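You operate a simulated robot arm through the tools that you are given. There is no shell and no other tool. Be economical: measure what you need, move in short steps, check, and stop when the job is done.

You run a simulated robot arm. Do the job below in one go: nothing can be reset, and whatever is moved stays where it is left.

Task
Take the three bare cores off the sample table's rack and move the navy cone over.
Fine: stand the cores on the table top; the navy cone goes on the second back pin; the other cones stay. Set down upright: bare orange core, bare black core, bare pale blue core.

It is judged by the outcome, as a careful person would: the job done as asked, and still so three seconds after it is handed in. It fails if anything else is knocked over, pushed out of place, dropped, spilled or broken.

Robot
A 6-joint arm with a two-finger parallel gripper, fixed in place. Base frame: the origin is at the foot of the arm, x ahead of it, y to its left, z up; the work surface is at about z = 75. Units: cm, degrees, N and s.
With the tool pointing down near the work surface it reaches from about 16 to 74 cm from the base axis. Its first joint turns from -166.0 to 166.0 degrees. Payload 3.91 kg.
The tool frame sits at the grasp point between the pads (the TCP): z along the fingers, y along the line on which they close. The tips reach 3 cm beyond it. Largest opening 11 cm; finger width 2, thickness 1; the body of the gripper, 4.8 by 11.2 cm, starts 5.5 cm behind the TCP.
Orientation is that of the tool frame in the base frame, as [roll, pitch, yaw] about the fixed x, y, z axes, in that order (R = Rz(yaw) Ry(pitch) Rx(roll)). With the fingers straight down and closing along the base's y, the tool's x points along the base's -x, its y along +y and its z along -z.

Tools
- The arm moves only by the tool send_rows. Its argument "commands" is a list of rows, each an object (a shift or turn left out is 0, a gripper value left out holds the last) with "xyz": the shift along the base's x, y, z in units of 20 mm (1.0 is 20 mm), a list of three; "delta_rot": the turn, a rotation vector about the base's x, y, z in units of 8 degrees (1.0 is 8 degrees), a list of three; "fingers": the gripper command, from -1 (shut) to 1 (fully open), values between in proportion. In form: [{"xyz": [x, y, z], "delta_rot": [ax, ay, az], "fingers": fingers}, ...]. A call has 1 to 12 rows; each row shifts and turns the commanded pose from where the row before left it. A call with a number of a shift or a turn outside -1 to 1 is refused whole. Rows are played at 5 a second. More than 5 cm and 8.6 degrees between two rows, or a gripper value outside its range, and nothing of the call is played. Where a pose cannot be reached the arm comes as near as it can. A force on the tool above 40 N (or 10 N above the force at the start of the call, whichever is more), or a blocked arm, ends the call early, and 0.2 s more pass. The fingers move at their own pace (about 4.5 cm/s each) and stop on an object; they squeeze with about 30 N. The grip force told is the motor's: it shows also when the fingers shut on nothing. Time passes only in rows, and 0.2 s behind the last, so rows that do not move let the fingers close. It gives the time, the measured TCP pose, the force on the tool (base axes), the opening and the grip force at its end, in the units of the frame above (readings bear some noise), with the torque about the TCP (base axes, N m) and any sound that the robot's microphone picked up.
- Cameras (640 x 400 px; columns grow to the right, rows downward): "scene" is fixed at [5.28, -50.02, 150.36]; the picture's right is [0.71, -0.71, 0.00], its down [-0.45, -0.45, -0.77] and it looks along [0.55, 0.55, -0.63] (base axes); focal length 300 px, centre (320, 200). "wrist" rides on the gripper at [7.1, 2.2, -10.7] in the tool frame; the picture's right is [-0.29, 0.96, 0.00], its down [-0.76, -0.23, -0.61] and it looks along [-0.58, -0.18, 0.79] (tool axes); focal length 243 px, centre (320, 200). There is no depth. A picture from a camera that has moved, and an enlarged one, comes with that camera's place and axes in the base frame and with its lens.
- capture(camera): a new picture of that camera. The clock stands still meanwhile.
- lift_body(by): slides the trunk up (or, below 0, down) by that many cm; the arm rides with it, the base frame stays. It gives what a move gives, with no picture.
- inspect(camera, box): a new picture of the part [left, top, right, bottom] of that camera's present view, enlarged. The clock stands still meanwhile.
- sign_off(): hands the job in; it is judged then, once.

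Go step by step. Nothing tells you positions but the pictures and the camera data: compare them with the known pose of the tool, close in by small moves and look again before you grip or let go. The budget is 120 turns and 76 pictures, counting those below and the enlarged ones. Unless the task says otherwise, let go and move clear before handing in, and close with one line.

The tools are called after ">>>" by a JSON object that holds its "method" and its "body". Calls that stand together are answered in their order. send_rows: Moves the arm, as the interface text tells. Its arguments: {"type":"object","properties":{"commands":{"type":"array","items":{"type":"object","properties":{"xyz":{"type":"array","items":{"type":"number"}},"delta_rot":{"type":"array","items":{"type":"number"}},"fingers":{"type":"number"}}}}},"required":["commands"]} The other tools are called the same way: lift_body (by) slides the trunk up or down; capture (camera) takes a picture; inspect (camera, box) takes an enlarged picture of a part of a camera's view; sign_off () hands the job in.

At the start:

```text
time_s: 0.0
ee_pos: [39.64, 3.61, 123.96]
orientation: [-180.0, 0.0, 179.8]
ft_force: [0.4, 0.1, -0.2]
moment: [0.0, -0.01, 0.03]
width: 10.97
grip_force: 0.1
trunk travel left (down, up): [-52.5, 6.5]
```

scene: 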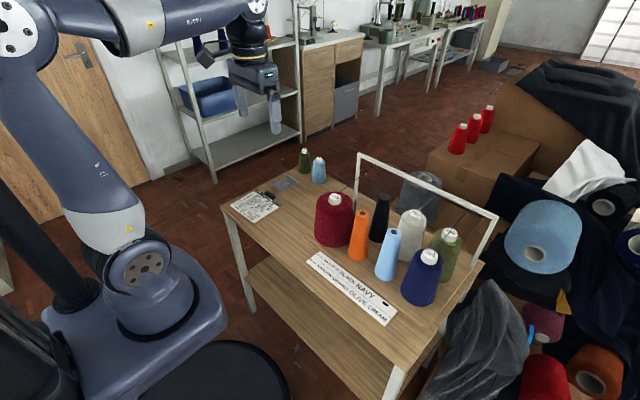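
wrist: 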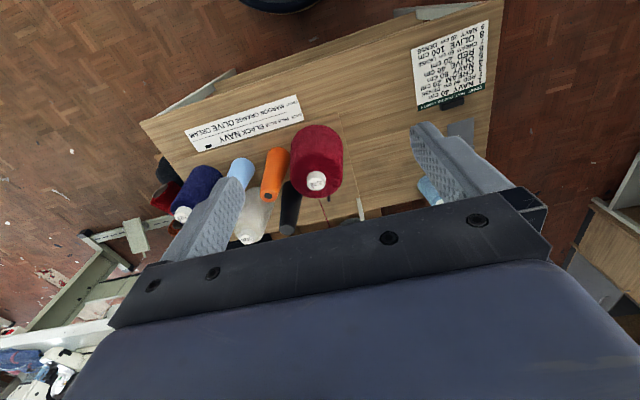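

I see a table with a rack of cones and bare cores in two rows, along with a label strip. I'll enlarge the rack and the label to identify the pins.

>>> {"method": "inspect", "body": {"camera": "scene", "box": [290, 170, 490, 330]}}

>>> {"method": "inspect", "body": {"camera": "scene", "box": [220, 140, 360, 230]}}

>>> {"method": "inspect", "body": {"camera": "wrist", "box": [130, 80, 370, 250]}}

```text
2.50 times, centred on (390, 250) of scene
camera zoom: at [5.28, -50.02, 150.36], right [0.71, -0.71, 0.0], down [-0.45, -0.45, -0.77], along [0.55, 0.55, -0.63], focal length 751 px, centre (145, 75)
```

zoom: 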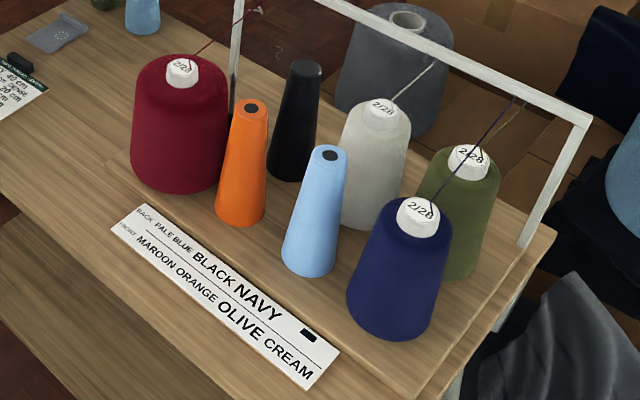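

```text
4.44 times, centred on (290, 185) of scene
camera zoom: at [5.28, -50.02, 150.36], right [0.71, -0.71, 0.0], down [-0.45, -0.45, -0.77], along [0.55, 0.55, -0.63], focal length 1336 px, centre (453, 267)
```

zoom: 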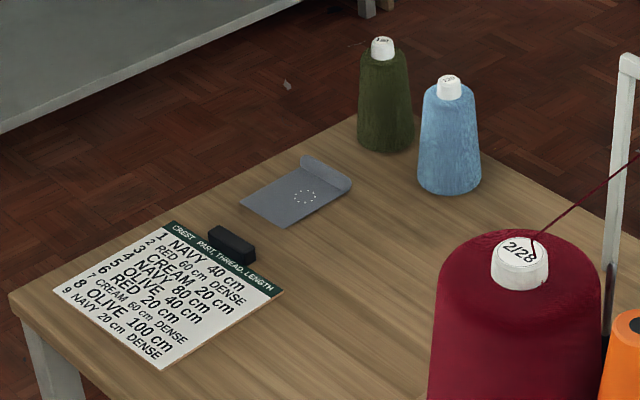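

```text
2.35 times, centred on (250, 165) of wrist
camera zoom: at [32.24, 5.64, 134.59], right [0.29, 0.96, 0.0], down [0.76, -0.23, 0.61], along [0.58, -0.18, -0.79], focal length 571 px, centre (485, 282)
```

zoom: 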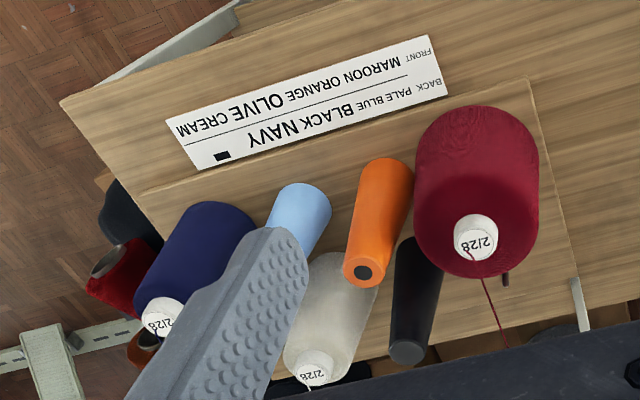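

Estimated positions, with the front row at x≈57: maroon y≈-4.5, orange -15, pale blue -25.5, navy -36. The back row is at x≈68: empty pin, black at y≈-15 (the second back pin), cream, olive. First I'll move above the orange core and look.

>>> {"method": "send_rows", "body": {"commands": [{"xyz": [0.88, -0.92, 0], "fingers": 0.2}, {"xyz": [0.88, -0.92, 0]}, {"xyz": [0.88, -0.92, 0]}, {"xyz": [0.88, -0.92, 0]}, {"xyz": [0.88, -0.92, 0]}, {"xyz": [0.88, -0.92, 0]}, {"xyz": [0.88, -0.92, 0]}, {"xyz": [0.88, -0.92, 0]}, {"xyz": [0.88, -0.92, 0]}, {"xyz": [0.88, -0.92, 0]}, {"xyz": [0, 0, 0]}]}}

>>> {"method": "capture", "body": {"camera": "wrist"}}

>>> {"method": "capture", "body": {"camera": "scene"}}

```text
time_s: 2.4
ee_pos: [57.3, -14.94, 123.99]
orientation: [-180.0, 0.0, 179.9]
ft_force: [0.6, 0.3, -0.1]
moment: [0.01, 0.03, 0.03]
width: 6.6
grip_force: 0.0
trunk travel left (down, up): [-52.5, 6.5]
```

```text
70 pictures are left
camera wrist: at [49.89, -12.94, 134.58], right [0.29, 0.96, 0.0], down [0.76, -0.23, 0.61], along [0.58, -0.18, -0.79], focal length 243 px, centre (320, 200)
```

wrist: 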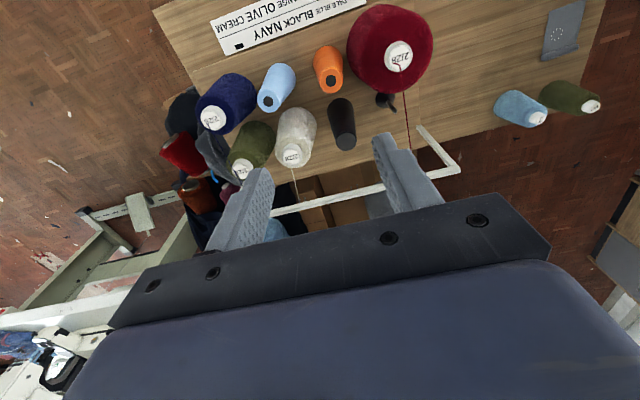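

```text
69 pictures are left
```

scene: 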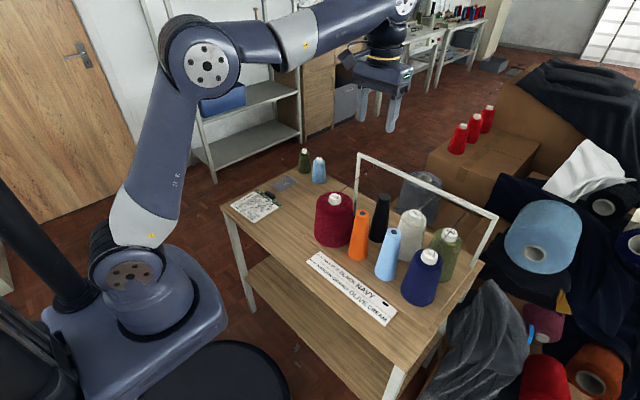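

The gripper is above the rack. I'll enlarge this wrist view to triangulate the positions.

>>> {"method": "inspect", "body": {"camera": "wrist", "box": [180, 20, 460, 195]}}

```text
2.29 times, centred on (320, 108) of wrist
camera zoom: at [49.89, -12.94, 134.58], right [0.29, 0.96, 0.0], down [0.76, -0.23, 0.61], along [0.58, -0.18, -0.79], focal length 555 px, centre (320, 411)
```

zoom: 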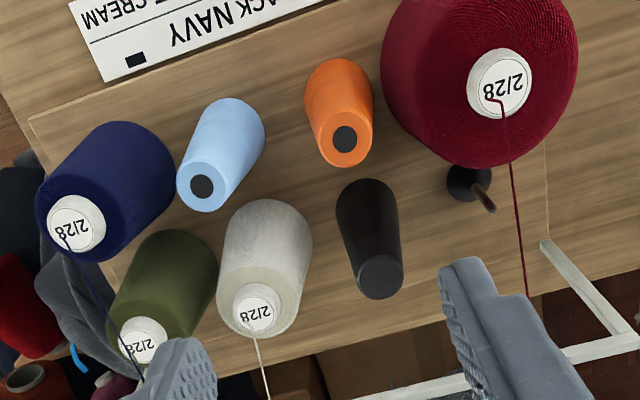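

Orange top comes out at about (57.8,-14.1), pale blue (58,-24.4), black (67.7,-14.3) and navy (57.8,-34.3), all with tops at z≈95. The pin tip is near z≈87.6. Next I'll descend to just above orange.

>>> {"method": "send_rows", "body": {"commands": [{"xyz": [0.25, 0.38, -1]}, {"xyz": [0, 0, -1]}, {"xyz": [0, 0, -1]}, {"xyz": [0, 0, -1]}, {"xyz": [0, 0, -1]}, {"xyz": [0, 0, -1]}, {"xyz": [0, 0, -1]}, {"xyz": [0, 0, -1]}, {"xyz": [0, 0, -1]}, {"xyz": [0, 0, -1]}, {"xyz": [0, 0, -1]}, {"xyz": [0, 0, -1]}]}}

>>> {"method": "inspect", "body": {"camera": "scene", "box": [300, 150, 460, 250]}}

>>> {"method": "capture", "body": {"camera": "wrist"}}

```text
time_s: 5.0
ee_pos: [57.82, -14.06, 100.01]
orientation: [-180.0, 0.0, 179.8]
ft_force: [-0.2, 0.4, 0.2]
moment: [-0.03, -0.02, 0.01]
width: 6.58
grip_force: 0.1
trunk travel left (down, up): [-52.5, 6.5]
```

```text
4.00 times, centred on (380, 200) of scene
camera zoom: at [5.28, -50.02, 150.36], right [0.71, -0.71, 0.0], down [-0.45, -0.45, -0.77], along [0.55, 0.55, -0.63], focal length 1202 px, centre (80, 200)
```

zoom: 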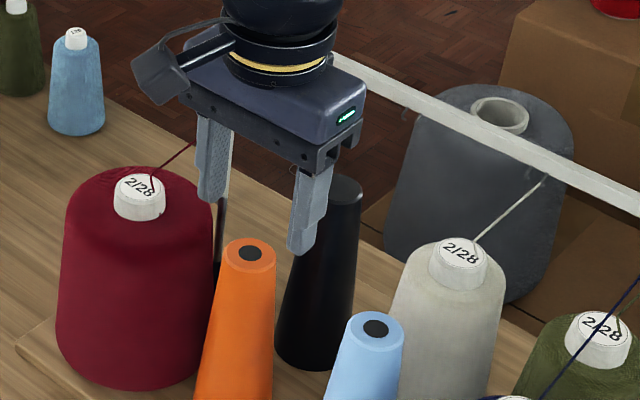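

```text
66 pictures are left
camera wrist: at [50.45, -12.07, 110.55], right [0.29, 0.96, 0.0], down [0.76, -0.23, 0.61], along [0.58, -0.18, -0.79], focal length 243 px, centre (320, 200)
```

wrist: 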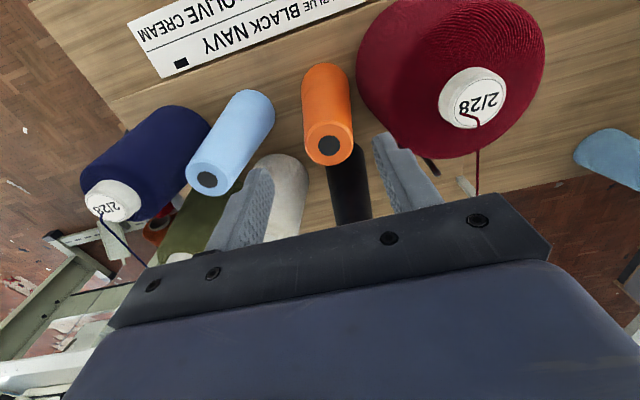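

Alignment looks good. I'll narrow the opening slightly to clear the maroon cone, go down to z≈92 and close.

>>> {"method": "send_rows", "body": {"commands": [{"xyz": [0, 0.05, 0], "fingers": 0.0}, {"xyz": [0, 0, -0.5]}, {"xyz": [0, 0, -0.5]}, {"xyz": [0, 0, -0.7]}, {"xyz": [0, 0, -0.7]}, {"xyz": [0, 0, -0.8]}, {"xyz": [0, 0, -0.8]}]}}

>>> {"method": "inspect", "body": {"camera": "scene", "box": [300, 150, 460, 250]}}

```text
time_s: 6.6
ee_pos: [57.65, -14.01, 91.97]
orientation: [-180.0, 0.1, 179.9]
ft_force: [0.5, 0.7, 0.5]
moment: [-0.04, -0.01, -0.02]
width: 5.5
grip_force: 0.0
trunk travel left (down, up): [-52.5, 6.5]
```

```text
4.00 times, centred on (380, 200) of scene
camera zoom: at [5.28, -50.02, 150.36], right [0.71, -0.71, 0.0], down [-0.45, -0.45, -0.77], along [0.55, 0.55, -0.63], focal length 1202 px, centre (80, 200)
```

zoom: 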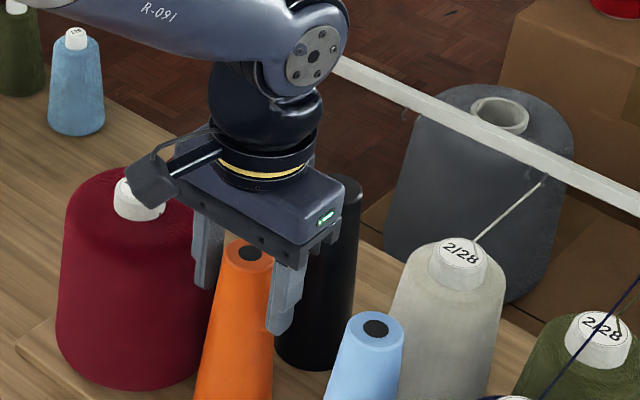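

The fingers straddle orange. Closing, then lifting.

>>> {"method": "send_rows", "body": {"commands": [{"fingers": -1}, {}, {}, {"xyz": [0, 0, 0.3]}, {"xyz": [0, 0, 0.5]}, {"xyz": [0, 0, 0.7]}, {"xyz": [0, 0, 1]}, {"xyz": [0, 0, 1]}]}}

>>> {"method": "capture", "body": {"camera": "scene"}}

```text
time_s: 8.4
ee_pos: [57.81, -14.15, 99.04]
orientation: [180.0, 0.0, 179.9]
ft_force: [-0.2, 0.3, -0.5]
moment: [0.02, -0.01, -0.01]
width: 4.24
grip_force: 29.7
trunk travel left (down, up): [-52.5, 6.5]
```

```text
64 pictures are left
```

scene: 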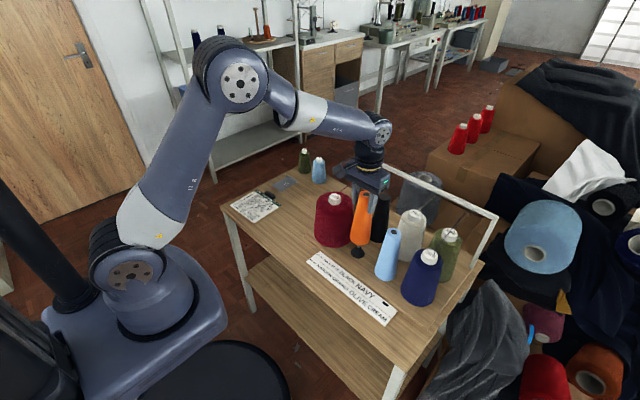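

Orange is off its pin. I'll lift to z≈115 and carry it to the free table area left of the rack, aiming for (67,14).

>>> {"method": "send_rows", "body": {"commands": [{"xyz": [0, 0, 1]}, {"xyz": [0, 0, 1]}, {"xyz": [0, 0, 1]}, {"xyz": [0, 0, 1]}, {"xyz": [0, 0, 1]}, {"xyz": [0, 0, 1]}, {"xyz": [0, 0, 1]}, {"xyz": [0, 0, 1]}, {}]}}

>>> {"method": "send_rows", "body": {"commands": [{"xyz": [0.1, 0.6, 0]}, {"xyz": [0.3, 0.9, 0]}, {"xyz": [0.3, 0.9, 0]}, {"xyz": [0.3, 0.9, 0]}, {"xyz": [0.3, 0.9, 0]}, {"xyz": [0.3, 0.9, 0]}, {"xyz": [0.3, 0.9, 0]}, {"xyz": [0.3, 0.9, 0]}, {"xyz": [0.3, 0.9, 0]}, {"xyz": [0.3, 0.9, 0]}, {"xyz": [0.3, 0.9, 0]}, {"xyz": [0.3, 0.9, 0]}]}}

>>> {"method": "send_rows", "body": {"commands": [{"xyz": [0.3, 0.9, 0]}, {"xyz": [0.3, 0.9, 0]}, {"xyz": [0.3, 0.9, 0]}, {"xyz": [0.2, 0.75, 0]}, {}]}}

>>> {"method": "capture", "body": {"camera": "scene"}}

>>> {"method": "capture", "body": {"camera": "wrist"}}

```text
time_s: 10.4
ee_pos: [57.62, -14.03, 114.96]
orientation: [180.0, 0.0, 179.9]
ft_force: [-0.4, -1.7, -0.6]
moment: [0.0, -0.01, 0.0]
width: 4.22
grip_force: 30.1
trunk travel left (down, up): [-52.5, 6.5]
```

```text
time_s: 13.0
ee_pos: [64.39, 7.17, 114.88]
orientation: [180.0, 0.0, 179.9]
ft_force: [0.0, -0.2, -0.8]
moment: [0.01, 0.01, 0.0]
width: 4.18
grip_force: 30.0
trunk travel left (down, up): [-52.5, 6.5]
```

```text
time_s: 14.2
ee_pos: [66.79, 13.94, 115.08]
orientation: [180.0, -0.1, 179.9]
ft_force: [0.5, -0.2, -1.2]
moment: [-0.02, -0.03, -0.02]
width: 4.22
grip_force: 29.9
trunk travel left (down, up): [-52.5, 6.5]
```

```text
63 pictures are left
```

scene: 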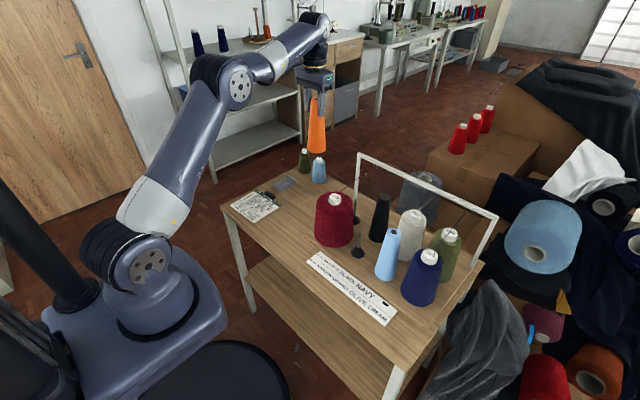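

```text
62 pictures are left
camera wrist: at [59.52, 16.02, 125.55], right [0.29, 0.96, 0.0], down [0.76, -0.23, 0.61], along [0.58, -0.18, -0.79], focal length 243 px, centre (320, 200)
```

wrist: 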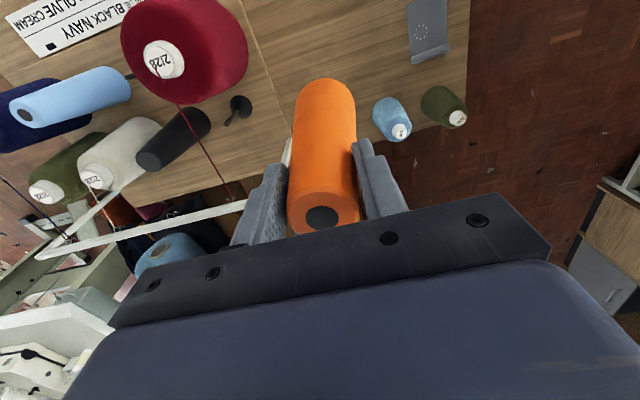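

Over the free spot. I'll lower to z≈93, then creep down until it touches.

>>> {"method": "send_rows", "body": {"commands": [{"xyz": [0, 0, -1]}, {"xyz": [0, 0, -1]}, {"xyz": [0, 0, -1]}, {"xyz": [0, 0, -1]}, {"xyz": [0, 0, -1]}, {"xyz": [0, 0, -1]}, {"xyz": [0, 0, -1]}, {"xyz": [0, 0, -1]}, {"xyz": [0, 0, -1]}, {"xyz": [0, 0, -1]}, {"xyz": [0, 0, -0.7]}, {}]}}

>>> {"method": "inspect", "body": {"camera": "scene", "box": [270, 120, 398, 200]}}

```text
time_s: 16.8
ee_pos: [66.7, 13.86, 93.65]
orientation: [-180.0, 0.1, 179.9]
ft_force: [0.4, -0.5, 0.0]
moment: [-0.01, -0.02, 0.01]
width: 4.18
grip_force: 29.8
trunk travel left (down, up): [-52.5, 6.5]
```

```text
5.00 times, centred on (334, 160) of scene
camera zoom: at [5.28, -50.02, 150.36], right [0.71, -0.71, 0.0], down [-0.45, -0.45, -0.77], along [0.55, 0.55, -0.63], focal length 1502 px, centre (250, 400)
```

zoom: 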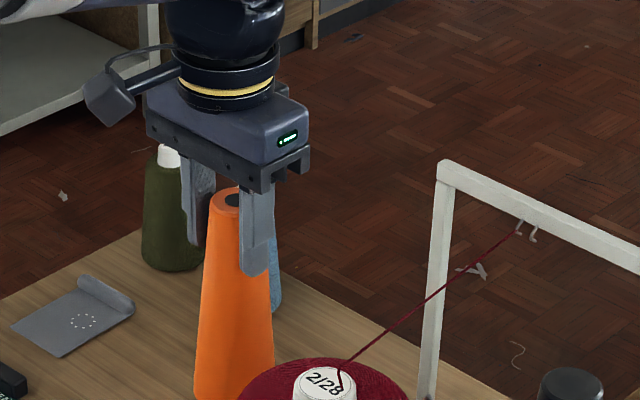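

>>> {"method": "send_rows", "body": {"commands": [{"xyz": [0, 0, -0.15]}, {"xyz": [0, 0, -0.15]}, {"xyz": [0, 0, -0.15]}, {"xyz": [0, 0, -0.15]}, {"xyz": [0, 0, -0.15]}, {"xyz": [0, 0, -0.15]}, {"xyz": [0, 0, -0.15]}, {"xyz": [0, 0, -0.15]}, {"xyz": [0, 0, -0.15]}, {"xyz": [0, 0, -0.15]}]}}

>>> {"method": "inspect", "body": {"camera": "scene", "box": [270, 150, 398, 230]}}

```text
time_s: 19.0
ee_pos: [66.65, 14.01, 90.63]
orientation: [-179.9, 0.1, 179.9]
ft_force: [-0.1, -0.6, 0.6]
moment: [-0.11, 0.08, 0.0]
width: 4.15
grip_force: 30.1
trunk travel left (down, up): [-52.5, 6.5]
```

```text
5.00 times, centred on (334, 190) of scene
camera zoom: at [5.28, -50.02, 150.36], right [0.71, -0.71, 0.0], down [-0.45, -0.45, -0.77], along [0.55, 0.55, -0.63], focal length 1502 px, centre (250, 250)
```

zoom: 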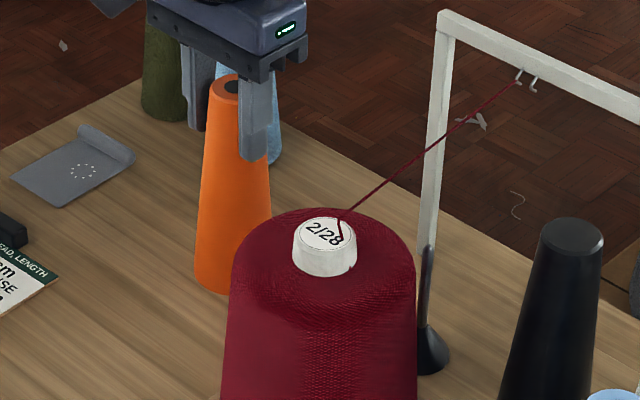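

Nearly touching. Continuing in 1 mm steps.

>>> {"method": "send_rows", "body": {"commands": [{"xyz": [0, 0, -0.06]}, {"xyz": [0, 0, -0.06]}, {"xyz": [0, 0, -0.06]}, {}]}}

```text
time_s: 20.0
ee_pos: [66.67, 13.97, 90.59]
orientation: [179.9, 0.4, 180.0]
ft_force: [-0.1, 4.7, 27.8]
moment: [-0.12, -0.24, 0.0]
width: 4.17
grip_force: 30.0
trunk travel left (down, up): [-52.5, 6.5]
```

Contact at TCP z≈90.6. I'll back off the load, open and rise straight up.

>>> {"method": "send_rows", "body": {"commands": [{"xyz": [0, 0, 0.15]}, {}, {"fingers": 0.1}, {}, {}, {"xyz": [0, 0, 0.5]}, {"xyz": [0, 0, 1]}, {"xyz": [0, 0, 1]}, {"xyz": [0, 0, 1]}, {"xyz": [0, 0, 1]}, {"xyz": [0, 0, 1]}]}}

>>> {"method": "capture", "body": {"camera": "scene"}}

```text
time_s: 22.4
ee_pos: [66.72, 13.84, 101.44]
orientation: [-180.0, 0.0, -180.0]
ft_force: [-0.1, 1.3, 1.3]
moment: [0.01, 0.01, 0.02]
width: 6.04
grip_force: 0.0
trunk travel left (down, up): [-52.5, 6.5]
```

```text
59 pictures are left
```

scene: 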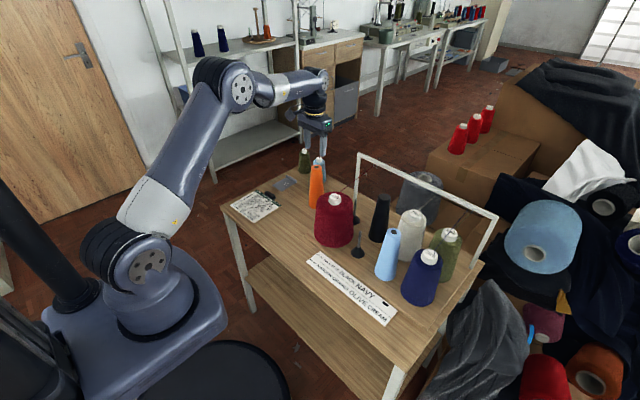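

Orange stands. Now to pale blue at about (58,-24.3).

>>> {"method": "send_rows", "body": {"commands": [{"xyz": [0, 0, 1]}, {"xyz": [0, 0, 1]}, {"xyz": [0, -0.95, 0]}, {"xyz": [0, -0.95, 0]}, {"xyz": [-0.23, -0.95, 0]}, {"xyz": [-0.23, -0.95, 0]}, {"xyz": [-0.23, -0.95, 0]}, {"xyz": [-0.23, -0.95, 0]}, {"xyz": [-0.23, -0.95, 0]}, {"xyz": [-0.23, -0.95, 0]}, {"xyz": [-0.23, -0.95, 0]}, {"xyz": [-0.23, -0.95, 0]}]}}

>>> {"method": "send_rows", "body": {"commands": [{"xyz": [-0.25, -0.95, 0]}, {"xyz": [-0.25, -0.95, 0]}, {"xyz": [-0.25, -0.95, 0]}, {"xyz": [-0.25, -0.95, 0]}, {"xyz": [-0.25, -0.95, 0]}, {"xyz": [-0.25, -0.95, 0]}, {"xyz": [-0.25, -0.95, 0]}, {"xyz": [-0.25, -0.95, 0]}, {"xyz": [-0.25, -0.95, 0]}, {"xyz": [-0.26, -0.95, 0]}, {}]}}

>>> {"method": "capture", "body": {"camera": "wrist"}}

>>> {"method": "inspect", "body": {"camera": "scene", "box": [330, 160, 490, 260]}}

```text
time_s: 25.0
ee_pos: [62.82, -5.01, 105.46]
orientation: [179.9, -0.1, 179.9]
ft_force: [-0.3, -0.7, 1.6]
moment: [-0.01, -0.01, 0.02]
width: 6.04
grip_force: 0.0
trunk travel left (down, up): [-52.5, 6.5]
```

```text
time_s: 27.4
ee_pos: [57.97, -24.15, 105.49]
orientation: [-180.0, 0.0, 179.8]
ft_force: [0.0, 0.3, 0.7]
moment: [-0.01, -0.02, 0.03]
width: 6.07
grip_force: 0.0
trunk travel left (down, up): [-52.5, 6.5]
```

```text
58 pictures are left
camera wrist: at [50.62, -22.04, 116.13], right [0.29, 0.96, 0.0], down [0.76, -0.23, 0.61], along [0.58, -0.18, -0.79], focal length 243 px, centre (320, 200)
```

wrist: 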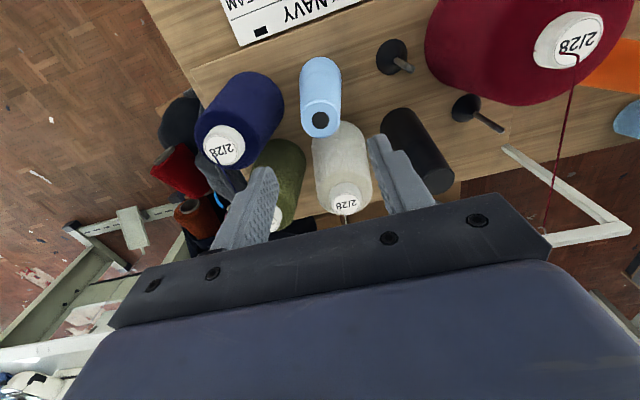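

```text
4.00 times, centred on (410, 210) of scene
camera zoom: at [5.28, -50.02, 150.36], right [0.71, -0.71, 0.0], down [-0.45, -0.45, -0.77], along [0.55, 0.55, -0.63], focal length 1202 px, centre (-40, 160)
```

zoom: 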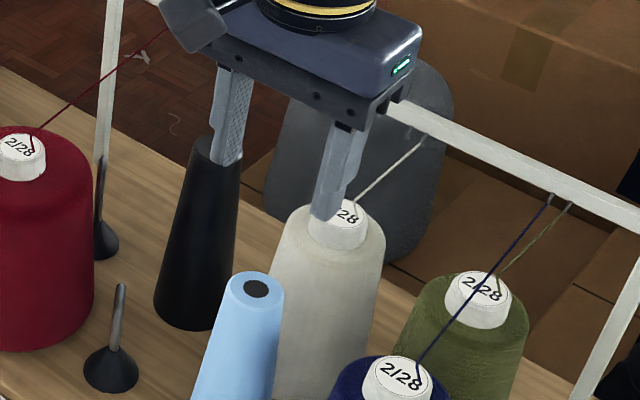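

Well aligned. A small correction, then down to z 92.

>>> {"method": "send_rows", "body": {"commands": [{"xyz": [-0.07, -0.12, -1], "fingers": 0.0}, {"xyz": [0, 0, -1]}, {"xyz": [0, 0, -1]}, {"xyz": [0, 0, -1]}, {"xyz": [0, 0, -1]}, {"xyz": [0, 0, -0.75]}, {"xyz": [0, 0, -0.5]}, {"xyz": [0, 0, -0.5]}]}}

>>> {"method": "inspect", "body": {"camera": "scene", "box": [330, 160, 490, 260]}}

```text
time_s: 29.2
ee_pos: [57.91, -24.31, 91.76]
orientation: [180.0, -0.1, 179.9]
ft_force: [-0.6, 0.5, 0.1]
moment: [0.01, -0.01, 0.02]
width: 5.49
grip_force: 0.1
trunk travel left (down, up): [-52.5, 6.5]
```

```text
4.00 times, centred on (410, 210) of scene
camera zoom: at [5.28, -50.02, 150.36], right [0.71, -0.71, 0.0], down [-0.45, -0.45, -0.77], along [0.55, 0.55, -0.63], focal length 1202 px, centre (-40, 160)
```

zoom: 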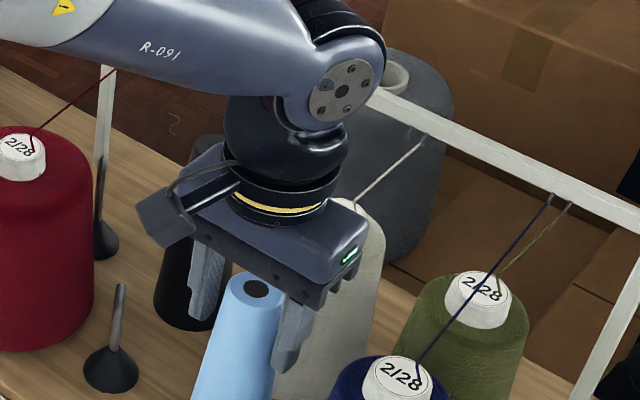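

Straddling pale blue. Closing and lifting.

>>> {"method": "send_rows", "body": {"commands": [{"fingers": -1}, {}, {}, {"xyz": [0, 0, 0.4]}, {"xyz": [0, 0, 0.8]}, {"xyz": [0, 0, 1]}, {"xyz": [0, 0, 1]}, {"xyz": [0, 0, 1]}, {"xyz": [0, 0, 1]}, {"xyz": [0, 0, 1]}, {"xyz": [0, 0, 1]}, {"xyz": [0, 0, 1]}]}}

>>> {"method": "send_rows", "body": {"commands": [{"xyz": [0, 0, 1]}, {"xyz": [0, 0, 1]}, {"xyz": [0, 0, 1]}, {"xyz": [0, 0, 0.5]}, {}]}}

>>> {"method": "capture", "body": {"camera": "scene"}}

```text
time_s: 31.8
ee_pos: [57.68, -24.43, 108.29]
orientation: [-180.0, 0.0, 179.9]
ft_force: [0.2, 0.5, -0.7]
moment: [0.0, -0.02, -0.01]
width: 4.11
grip_force: 30.4
trunk travel left (down, up): [-52.5, 6.5]
```

```text
time_s: 33.0
ee_pos: [57.7, -24.32, 115.42]
orientation: [-179.9, 0.0, 180.0]
ft_force: [0.6, 0.0, -0.7]
moment: [-0.01, 0.03, -0.03]
width: 4.08
grip_force: 29.6
trunk travel left (down, up): [-52.5, 6.5]
```

```text
55 pictures are left
```

scene: 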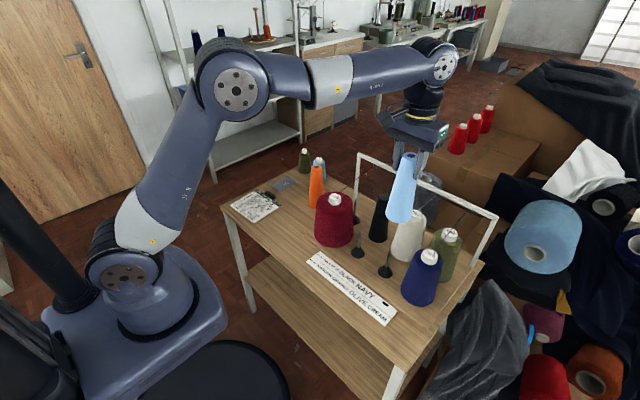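

Moving pale blue over to (57.7,14).

>>> {"method": "send_rows", "body": {"commands": [{"xyz": [0, 0.6, 0]}, {"xyz": [0, 0.95, 0]}, {"xyz": [0, 0.95, 0]}, {"xyz": [0, 0.95, 0]}, {"xyz": [0, 0.95, 0]}, {"xyz": [0, 0.95, 0]}, {"xyz": [0, 0.95, 0]}, {"xyz": [0, 0.95, 0]}, {"xyz": [0, 0.95, 0]}, {"xyz": [0, 0.95, 0]}, {"xyz": [0, 0.95, 0]}]}}

>>> {"method": "send_rows", "body": {"commands": [{"xyz": [0, 0.95, 0]}, {"xyz": [0, 0.95, 0]}, {"xyz": [0, 0.95, 0]}, {"xyz": [0, 0.95, 0]}, {"xyz": [0, 0.95, 0]}, {"xyz": [0, 0.95, 0]}, {"xyz": [0, 0.95, 0]}, {"xyz": [0, 0.95, 0]}, {"xyz": [0, 0.95, 0]}, {"xyz": [0, 0.5, 0]}, {}]}}

>>> {"method": "send_rows", "body": {"commands": [{"xyz": [0, 0, -1]}, {"xyz": [0, 0, -1]}, {"xyz": [0, 0, -1]}, {"xyz": [0, 0, -1]}, {"xyz": [0, 0, -1]}, {"xyz": [0, 0, -1]}, {"xyz": [0, 0, -1]}, {"xyz": [0, 0, -1]}, {"xyz": [0, 0, -1]}, {"xyz": [0, 0, -1]}, {"xyz": [0, 0, -0.9]}, {}]}}

>>> {"method": "inspect", "body": {"camera": "scene", "box": [250, 150, 378, 230]}}

```text
time_s: 35.4
ee_pos: [57.82, -4.15, 115.28]
orientation: [180.0, 0.0, 179.9]
ft_force: [-0.5, 0.4, -0.4]
moment: [0.0, -0.01, 0.0]
width: 4.08
grip_force: 29.9
trunk travel left (down, up): [-52.5, 6.5]
```

```text
time_s: 37.8
ee_pos: [57.84, 13.87, 115.28]
orientation: [-180.0, 0.0, 179.9]
ft_force: [-0.7, -0.4, -0.6]
moment: [0.0, 0.0, 0.01]
width: 4.11
grip_force: 30.6
trunk travel left (down, up): [-52.5, 6.5]
```

```text
time_s: 40.4
ee_pos: [57.78, 14.01, 93.64]
orientation: [-180.0, 0.0, 179.9]
ft_force: [0.2, -0.5, 0.8]
moment: [-0.02, -0.01, 0.01]
width: 4.09
grip_force: 30.2
trunk travel left (down, up): [-52.5, 6.5]
```

```text
5.00 times, centred on (314, 190) of scene
camera zoom: at [5.28, -50.02, 150.36], right [0.71, -0.71, 0.0], down [-0.45, -0.45, -0.77], along [0.55, 0.55, -0.63], focal length 1502 px, centre (350, 250)
```

zoom: 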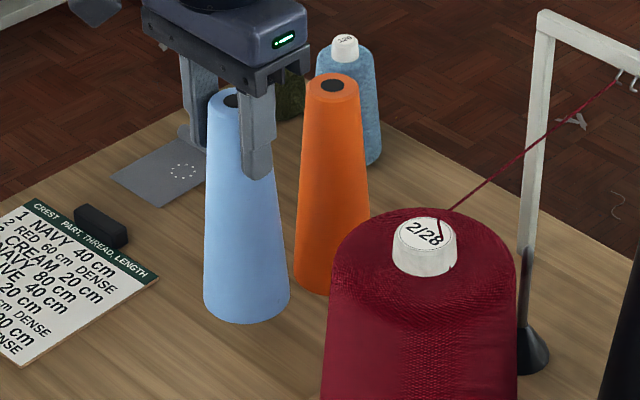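

Creeping down, with contact expected near z≈90.4.

>>> {"method": "send_rows", "body": {"commands": [{"xyz": [0, 0, -0.3]}, {"xyz": [0, 0, -0.3]}, {"xyz": [0, 0, -0.3]}, {"xyz": [0, 0, -0.2]}, {"xyz": [0, 0, -0.2]}, {"xyz": [0, 0, -0.1]}, {"xyz": [0, 0, -0.06]}, {"xyz": [0, 0, -0.06]}, {}]}}

```text
time_s: 42.4
ee_pos: [57.84, 14.03, 90.61]
orientation: [180.0, 0.1, 180.0]
ft_force: [-0.5, 0.7, 5.0]
moment: [0.1, 0.05, 0.0]
width: 4.08
grip_force: 30.2
trunk travel left (down, up): [-52.5, 6.5]
```

Light contact (5 N), so I'll release and rise.

>>> {"method": "send_rows", "body": {"commands": [{}, {"fingers": 0.1}, {}, {}, {"xyz": [0, 0, 0.5]}, {"xyz": [0, 0, 1]}, {"xyz": [0, 0, 1]}, {"xyz": [0, 0, 1]}, {"xyz": [0, 0, 1]}, {"xyz": [0, 0, 1]}, {"xyz": [0, 0, 1]}, {"xyz": [0, 0, 1]}]}}

>>> {"method": "inspect", "body": {"camera": "scene", "box": [250, 130, 410, 230]}}

```text
time_s: 45.0
ee_pos: [58.0, 14.0, 105.73]
orientation: [-179.9, 0.0, 180.0]
ft_force: [0.1, 0.6, 0.1]
moment: [0.03, 0.0, 0.02]
width: 6.07
grip_force: 0.1
trunk travel left (down, up): [-52.5, 6.5]
```

```text
4.00 times, centred on (330, 180) of scene
camera zoom: at [5.28, -50.02, 150.36], right [0.71, -0.71, 0.0], down [-0.45, -0.45, -0.77], along [0.55, 0.55, -0.63], focal length 1202 px, centre (280, 280)
```

zoom: 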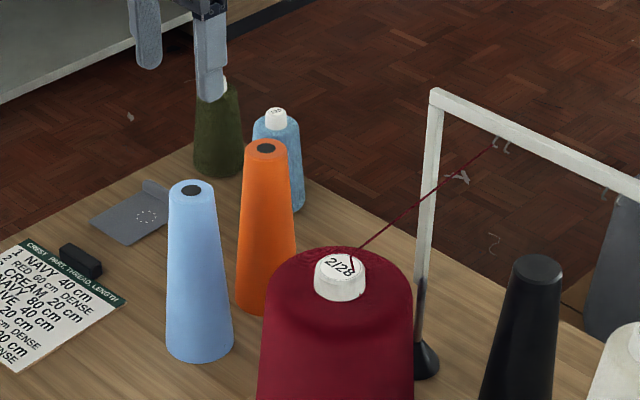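

Both stand. Moving above black.

>>> {"method": "send_rows", "body": {"commands": [{"xyz": [0, -0.943, 0]}, {"xyz": [0.35, -0.943, 0]}, {"xyz": [0.35, -0.943, 0]}, {"xyz": [0.35, -0.943, 0]}, {"xyz": [0.35, -0.943, 0]}, {"xyz": [0.35, -0.943, 0]}, {"xyz": [0.35, -0.943, 0]}, {"xyz": [0.35, -0.943, 0]}]}}

>>> {"method": "send_rows", "body": {"commands": [{"xyz": [0.35, -0.943, 0]}, {"xyz": [0.35, -0.943, 0]}, {"xyz": [0.35, -0.943, 0]}, {"xyz": [0.35, -0.943, 0]}, {"xyz": [0.35, -0.943, 0]}, {"xyz": [0.35, -0.943, 0]}, {"xyz": [0.35, -0.943, 0]}, {}]}}

>>> {"method": "inspect", "body": {"camera": "wrist", "box": [180, 50, 500, 250]}}

>>> {"method": "inspect", "body": {"camera": "scene", "box": [310, 140, 470, 240]}}

```text
time_s: 46.8
ee_pos: [62.73, -1.19, 105.46]
orientation: [179.9, -0.1, -180.0]
ft_force: [0.4, 0.1, -0.8]
moment: [-0.01, 0.02, -0.02]
width: 6.05
grip_force: 0.1
trunk travel left (down, up): [-52.5, 6.5]
```

```text
time_s: 48.6
ee_pos: [67.67, -14.4, 105.61]
orientation: [180.0, -0.1, 179.8]
ft_force: [0.6, -0.2, 0.1]
moment: [-0.03, 0.0, -0.04]
width: 6.06
grip_force: 0.2
trunk travel left (down, up): [-52.5, 6.5]
```

```text
2.00 times, centred on (340, 150) of wrist
camera zoom: at [60.42, -12.29, 116.21], right [0.29, 0.96, 0.0], down [0.76, -0.23, 0.61], along [0.58, -0.18, -0.79], focal length 485 px, centre (280, 300)
```

zoom: 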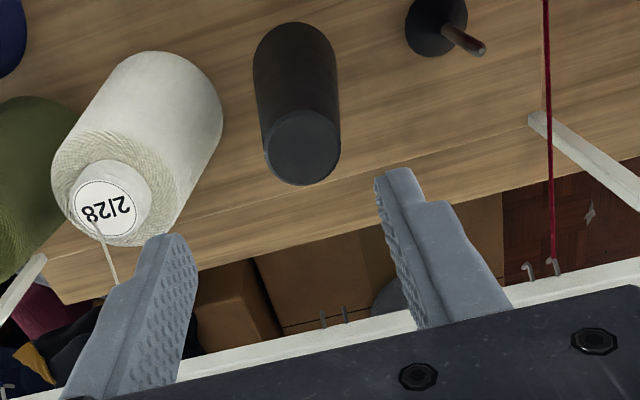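

```text
4.00 times, centred on (390, 190) of scene
camera zoom: at [5.28, -50.02, 150.36], right [0.71, -0.71, 0.0], down [-0.45, -0.45, -0.77], along [0.55, 0.55, -0.63], focal length 1202 px, centre (40, 240)
```

zoom: 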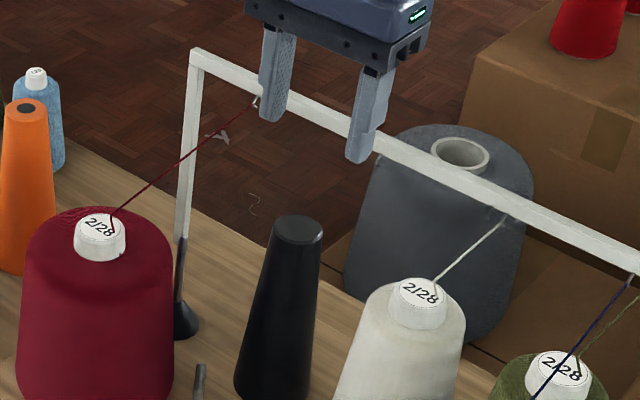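

Black is centred. Descending to grip.

>>> {"method": "send_rows", "body": {"commands": [{"xyz": [0.02, 0.08, -1], "fingers": 0.0}, {"xyz": [0, 0, -1]}, {"xyz": [0, 0, -1]}, {"xyz": [0, 0, -1]}, {"xyz": [0, 0, -1]}, {"xyz": [0, 0, -0.75]}, {"xyz": [0, 0, -0.5]}, {"xyz": [0, 0, -0.5]}]}}

>>> {"method": "inspect", "body": {"camera": "scene", "box": [310, 140, 470, 240]}}

>>> {"method": "inspect", "body": {"camera": "wrist", "box": [180, 50, 500, 250]}}

```text
time_s: 50.4
ee_pos: [67.87, -14.09, 91.97]
orientation: [-179.9, 0.1, 179.9]
ft_force: [0.5, 0.6, -0.3]
moment: [-0.01, -0.02, -0.02]
width: 5.47
grip_force: 0.1
trunk travel left (down, up): [-52.5, 6.5]
```

```text
4.00 times, centred on (390, 190) of scene
camera zoom: at [5.28, -50.02, 150.36], right [0.71, -0.71, 0.0], down [-0.45, -0.45, -0.77], along [0.55, 0.55, -0.63], focal length 1202 px, centre (40, 240)
```

zoom: 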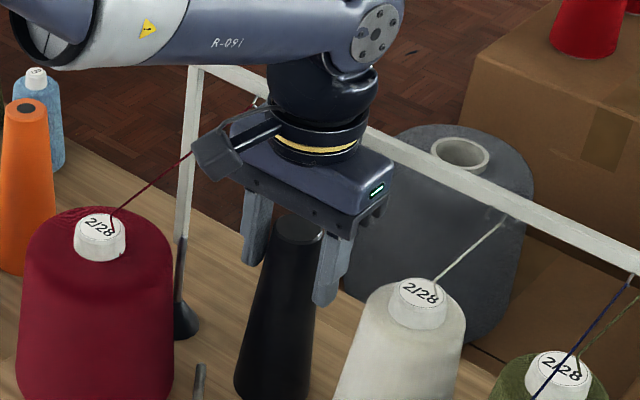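

```text
2.00 times, centred on (340, 150) of wrist
camera zoom: at [60.5, -12.14, 102.66], right [0.29, 0.96, 0.0], down [0.76, -0.23, 0.61], along [0.58, -0.18, -0.79], focal length 485 px, centre (280, 300)
```

zoom: 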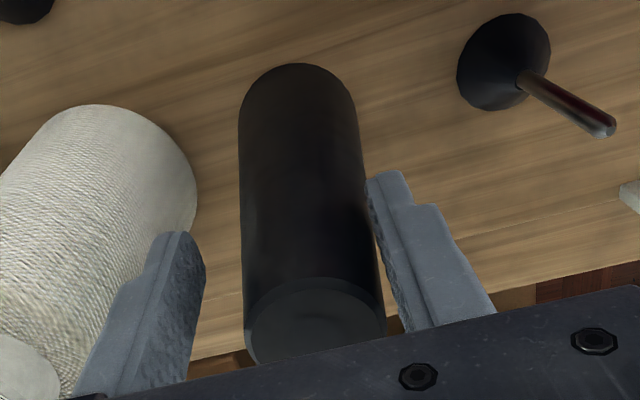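

The core sits a little toward the +y finger. I'll shift 2.5 mm, close and lift.

>>> {"method": "send_rows", "body": {"commands": [{"xyz": [0, 0.12, 0]}, {"fingers": -1}, {}, {}, {"xyz": [0, 0, 0.3]}, {"xyz": [0, 0, 0.8]}, {"xyz": [0, 0, 1]}, {"xyz": [0, 0, 1]}, {"xyz": [0, 0, 1]}, {"xyz": [0, 0, 1]}, {"xyz": [0, 0, 1]}, {"xyz": [0, 0, 1]}]}}

>>> {"method": "send_rows", "body": {"commands": [{"xyz": [0, 0, 1]}, {"xyz": [0, 0, 1]}, {"xyz": [0, 0, 1]}, {"xyz": [0, 0, 1]}, {"xyz": [0, 0, 0.5]}, {}]}}

>>> {"method": "capture", "body": {"camera": "scene"}}

>>> {"method": "capture", "body": {"camera": "wrist"}}

```text
time_s: 53.0
ee_pos: [67.66, -13.9, 106.4]
orientation: [180.0, 0.0, 179.8]
ft_force: [0.1, 0.0, 0.1]
moment: [0.03, 0.0, -0.03]
width: 3.94
grip_force: 29.8
trunk travel left (down, up): [-52.5, 6.5]
```

```text
time_s: 54.4
ee_pos: [67.74, -14.0, 115.32]
orientation: [-180.0, 0.0, 179.8]
ft_force: [-0.6, 0.2, 0.5]
moment: [0.0, 0.03, -0.03]
width: 3.95
grip_force: 29.6
trunk travel left (down, up): [-52.5, 6.5]
```

```text
48 pictures are left
```

scene: 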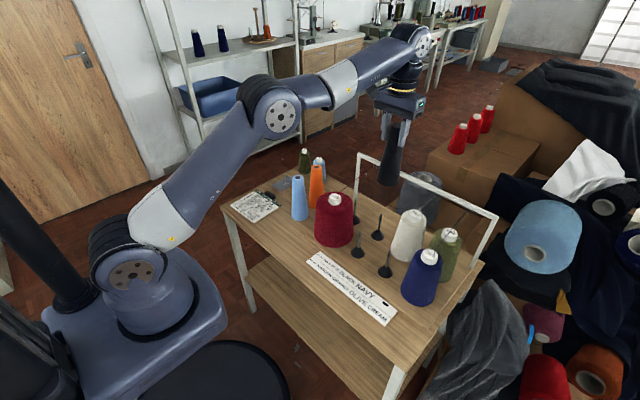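

```text
47 pictures are left
camera wrist: at [60.34, -11.9, 125.95], right [0.29, 0.96, 0.0], down [0.76, -0.23, 0.61], along [0.58, -0.18, -0.79], focal length 243 px, centre (320, 200)
```

wrist: 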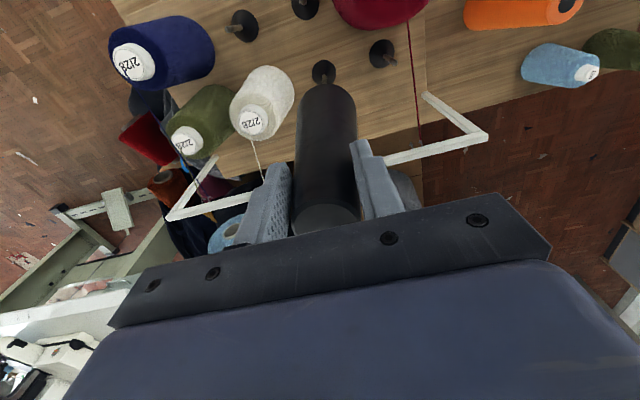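

Black is off. Carrying it to (48.5,14).

>>> {"method": "send_rows", "body": {"commands": [{"xyz": [-0.5, 0.5, 0]}, {"xyz": [-0.64, 0.933, 0]}, {"xyz": [-0.64, 0.933, 0]}, {"xyz": [-0.64, 0.933, 0]}, {"xyz": [-0.64, 0.933, 0]}, {"xyz": [-0.64, 0.933, 0]}, {"xyz": [-0.64, 0.933, 0]}, {"xyz": [-0.64, 0.933, 0]}, {"xyz": [-0.64, 0.933, 0]}]}}

>>> {"method": "send_rows", "body": {"commands": [{"xyz": [-0.64, 0.933, 0]}, {"xyz": [-0.64, 0.933, 0]}, {"xyz": [-0.64, 0.933, 0]}, {"xyz": [-0.64, 0.933, 0]}, {"xyz": [-0.64, 0.933, 0]}, {"xyz": [-0.64, 0.933, 0]}, {"xyz": [-0.14, 0.433, 0]}, {}]}}

>>> {"method": "send_rows", "body": {"commands": [{"xyz": [0, 0, -1]}, {"xyz": [0, 0, -1]}, {"xyz": [0, 0, -1]}, {"xyz": [0, 0, -1]}, {"xyz": [0, 0, -1]}, {"xyz": [0, 0, -1]}, {"xyz": [0, 0, -1]}, {"xyz": [0, 0, -1]}, {"xyz": [0, 0, -1]}, {"xyz": [0, 0, -1]}, {"xyz": [0, 0, -0.9]}, {}]}}

>>> {"method": "inspect", "body": {"camera": "scene", "box": [230, 150, 358, 230]}}

```text
time_s: 56.4
ee_pos: [56.4, 2.0, 115.15]
orientation: [179.9, 0.0, 179.9]
ft_force: [0.6, 0.6, 0.5]
moment: [0.01, 0.0, 0.02]
width: 3.95
grip_force: 29.6
trunk travel left (down, up): [-52.5, 6.5]
```

```text
time_s: 58.2
ee_pos: [48.6, 14.0, 115.16]
orientation: [180.0, 0.0, 179.9]
ft_force: [0.0, -0.2, 1.1]
moment: [-0.01, -0.01, -0.06]
width: 3.9
grip_force: 29.8
trunk travel left (down, up): [-52.5, 6.5]
```

```text
time_s: 60.8
ee_pos: [48.57, 14.01, 93.43]
orientation: [179.9, 0.0, 179.9]
ft_force: [-0.1, 0.0, -0.1]
moment: [-0.03, 0.04, -0.02]
width: 3.86
grip_force: 29.6
trunk travel left (down, up): [-52.5, 6.5]
```

```text
5.00 times, centred on (294, 190) of scene
camera zoom: at [5.28, -50.02, 150.36], right [0.71, -0.71, 0.0], down [-0.45, -0.45, -0.77], along [0.55, 0.55, -0.63], focal length 1502 px, centre (450, 250)
```

zoom: 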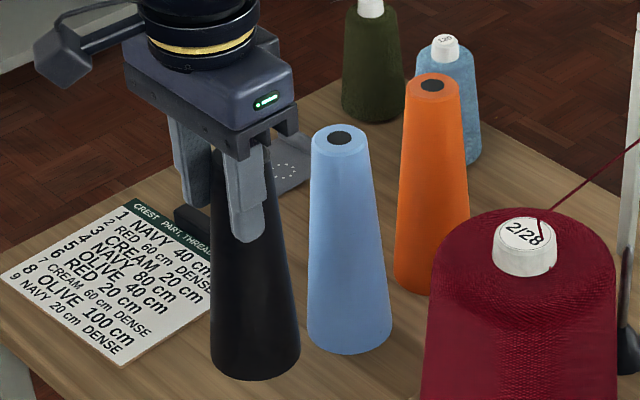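

>>> {"method": "send_rows", "body": {"commands": [{"xyz": [0, 0, -0.3]}, {"xyz": [0, 0, -0.2]}, {"xyz": [0, 0, -0.2]}, {"xyz": [0, 0, -0.15]}, {"xyz": [0, 0, -0.15]}, {"xyz": [0, 0, -0.1]}, {"xyz": [0, 0, -0.1]}, {}]}}

```text
time_s: 62.6
ee_pos: [48.42, 14.05, 91.08]
orientation: [-179.9, 0.0, 180.0]
ft_force: [0.7, -0.2, -0.6]
moment: [-0.02, 0.0, 0.01]
width: 3.82
grip_force: 30.1
trunk travel left (down, up): [-52.5, 6.5]
```

>>> {"method": "send_rows", "body": {"commands": [{"xyz": [0, 0, -0.07]}, {"xyz": [0, 0, -0.07]}, {"xyz": [0, 0, -0.06]}, {}]}}

>>> {"method": "inspect", "body": {"camera": "scene", "box": [230, 150, 358, 230]}}

```text
time_s: 63.6
ee_pos: [48.46, 14.05, 90.73]
orientation: [-179.9, 0.0, 179.9]
ft_force: [0.4, 0.0, -1.1]
moment: [-0.03, 0.0, 0.0]
width: 3.81
grip_force: 30.2
trunk travel left (down, up): [-52.5, 6.5]
```

```text
5.00 times, centred on (294, 190) of scene
camera zoom: at [5.28, -50.02, 150.36], right [0.71, -0.71, 0.0], down [-0.45, -0.45, -0.77], along [0.55, 0.55, -0.63], focal length 1502 px, centre (450, 250)
```

zoom: 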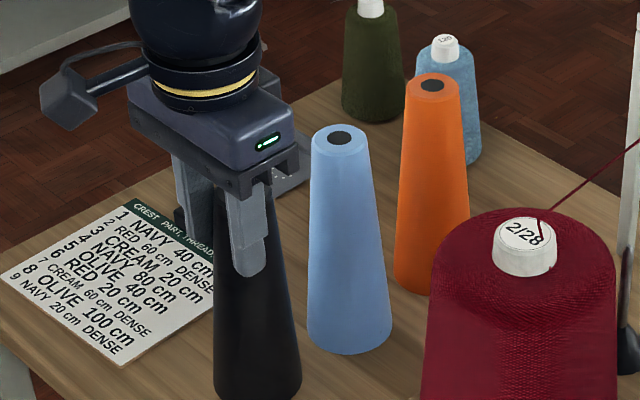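

>>> {"method": "send_rows", "body": {"commands": [{"xyz": [0, 0, -0.06]}, {"xyz": [0, 0, -0.06]}, {"xyz": [0, 0, -0.06]}, {}]}}

```text
time_s: 64.6
ee_pos: [48.31, 14.16, 90.51]
orientation: [179.9, 0.5, 180.0]
ft_force: [-5.3, 6.6, 40.5]
moment: [0.04, -0.32, 0.01]
width: 3.84
grip_force: 30.1
trunk travel left (down, up): [-52.5, 6.5]
```

Contact made. Backing off the load, releasing and rising.

>>> {"method": "send_rows", "body": {"commands": [{"xyz": [0, 0, 0.08]}, {}]}}

>>> {"method": "send_rows", "body": {"commands": [{}, {"fingers": 0.1}, {}, {}, {"xyz": [0, 0, 0.5]}, {"xyz": [0, 0, 1]}, {"xyz": [0, 0, 1]}, {"xyz": [0, 0, 1]}, {"xyz": [0, 0, 1]}, {"xyz": [0, 0, 1]}, {"xyz": [0, 0, 1]}, {"xyz": [0, 0, 1]}]}}

>>> {"method": "capture", "body": {"camera": "scene"}}

```text
time_s: 65.2
ee_pos: [48.32, 14.3, 90.44]
orientation: [180.0, 0.3, 179.9]
ft_force: [-1.4, 11.5, 31.6]
moment: [0.91, -0.5, 0.2]
width: 3.8
grip_force: 30.1
trunk travel left (down, up): [-52.5, 6.5]
```

```text
time_s: 67.8
ee_pos: [48.59, 14.26, 105.4]
orientation: [180.0, 0.0, 179.9]
ft_force: [0.6, 0.3, 0.1]
moment: [-0.03, -0.04, 0.0]
width: 6.05
grip_force: 0.0
trunk travel left (down, up): [-52.5, 6.5]
```

```text
44 pictures are left
```

scene: 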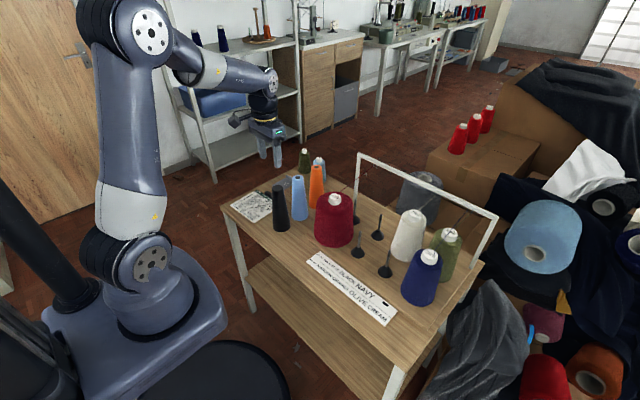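

All three cores stand. Now moving above navy at about (57.8,-34.3), fully open.

>>> {"method": "send_rows", "body": {"commands": [{"xyz": [0.19, -1, 0]}, {"xyz": [0.19, -1, 0]}, {"xyz": [0.19, -1, 0]}, {"xyz": [0.19, -1, 0]}, {"xyz": [0.19, -1, 0]}, {"xyz": [0.19, -1, 0]}, {"xyz": [0.19, -1, 0]}, {"xyz": [0.19, -1, 0]}, {"xyz": [0.19, -1, 0]}, {"xyz": [0.19, -1, 0]}, {"xyz": [0.19, -1, 0]}, {"xyz": [0.19, -1, 0]}]}}

>>> {"method": "send_rows", "body": {"commands": [{"xyz": [0.19, -1, 0]}, {"xyz": [0.19, -1, 0]}, {"xyz": [0.19, -1, 0]}, {"xyz": [0.19, -1, 0]}, {"xyz": [0.19, -1, 0]}, {"xyz": [0.19, -1, 0]}, {"xyz": [0.19, -1, 0]}, {"xyz": [0.19, -1, 0]}, {"xyz": [0.19, -1, 0]}, {"xyz": [0.19, -1, 0]}, {"xyz": [0.19, -0.7, 0]}, {}]}}

>>> {"method": "inspect", "body": {"camera": "wrist", "box": [180, 50, 500, 250]}}

>>> {"method": "inspect", "body": {"camera": "scene", "box": [340, 180, 500, 280]}}

```text
time_s: 70.4
ee_pos: [52.97, -9.86, 105.53]
orientation: [179.9, 0.0, -180.0]
ft_force: [-0.1, 0.5, 0.1]
moment: [-0.03, 0.01, -0.01]
width: 6.04
grip_force: 0.0
trunk travel left (down, up): [-52.5, 6.5]
```

```text
time_s: 73.0
ee_pos: [57.26, -31.3, 105.43]
orientation: [180.0, -0.1, 179.8]
ft_force: [-0.4, -0.4, -0.9]
moment: [0.03, -0.01, 0.0]
width: 6.04
grip_force: 0.0
trunk travel left (down, up): [-52.5, 6.5]
```

```text
2.00 times, centred on (340, 150) of wrist
camera zoom: at [49.92, -29.3, 116.12], right [0.29, 0.96, 0.0], down [0.76, -0.23, 0.61], along [0.58, -0.18, -0.79], focal length 485 px, centre (280, 300)
```

zoom: 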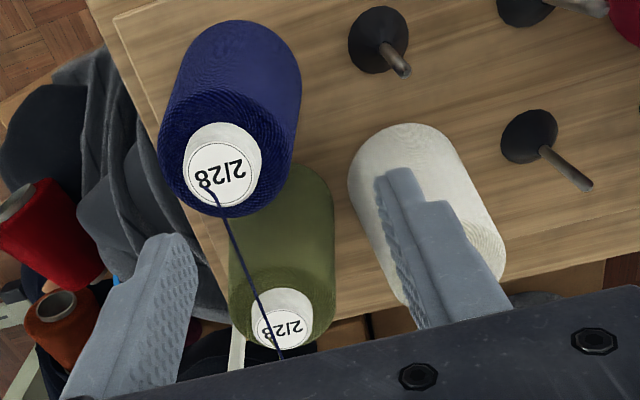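

```text
4.00 times, centred on (420, 230) of scene
camera zoom: at [5.28, -50.02, 150.36], right [0.71, -0.71, 0.0], down [-0.45, -0.45, -0.77], along [0.55, 0.55, -0.63], focal length 1202 px, centre (-80, 80)
```

zoom: 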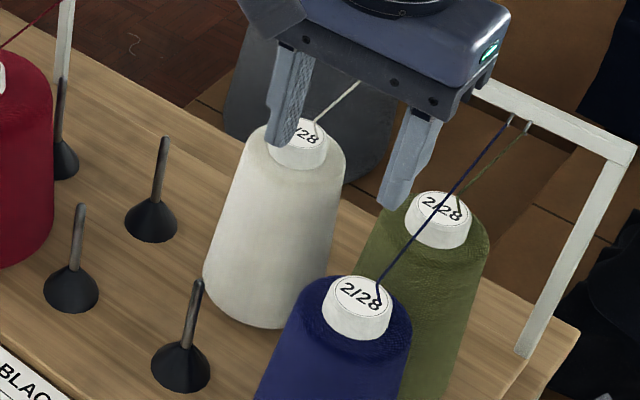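

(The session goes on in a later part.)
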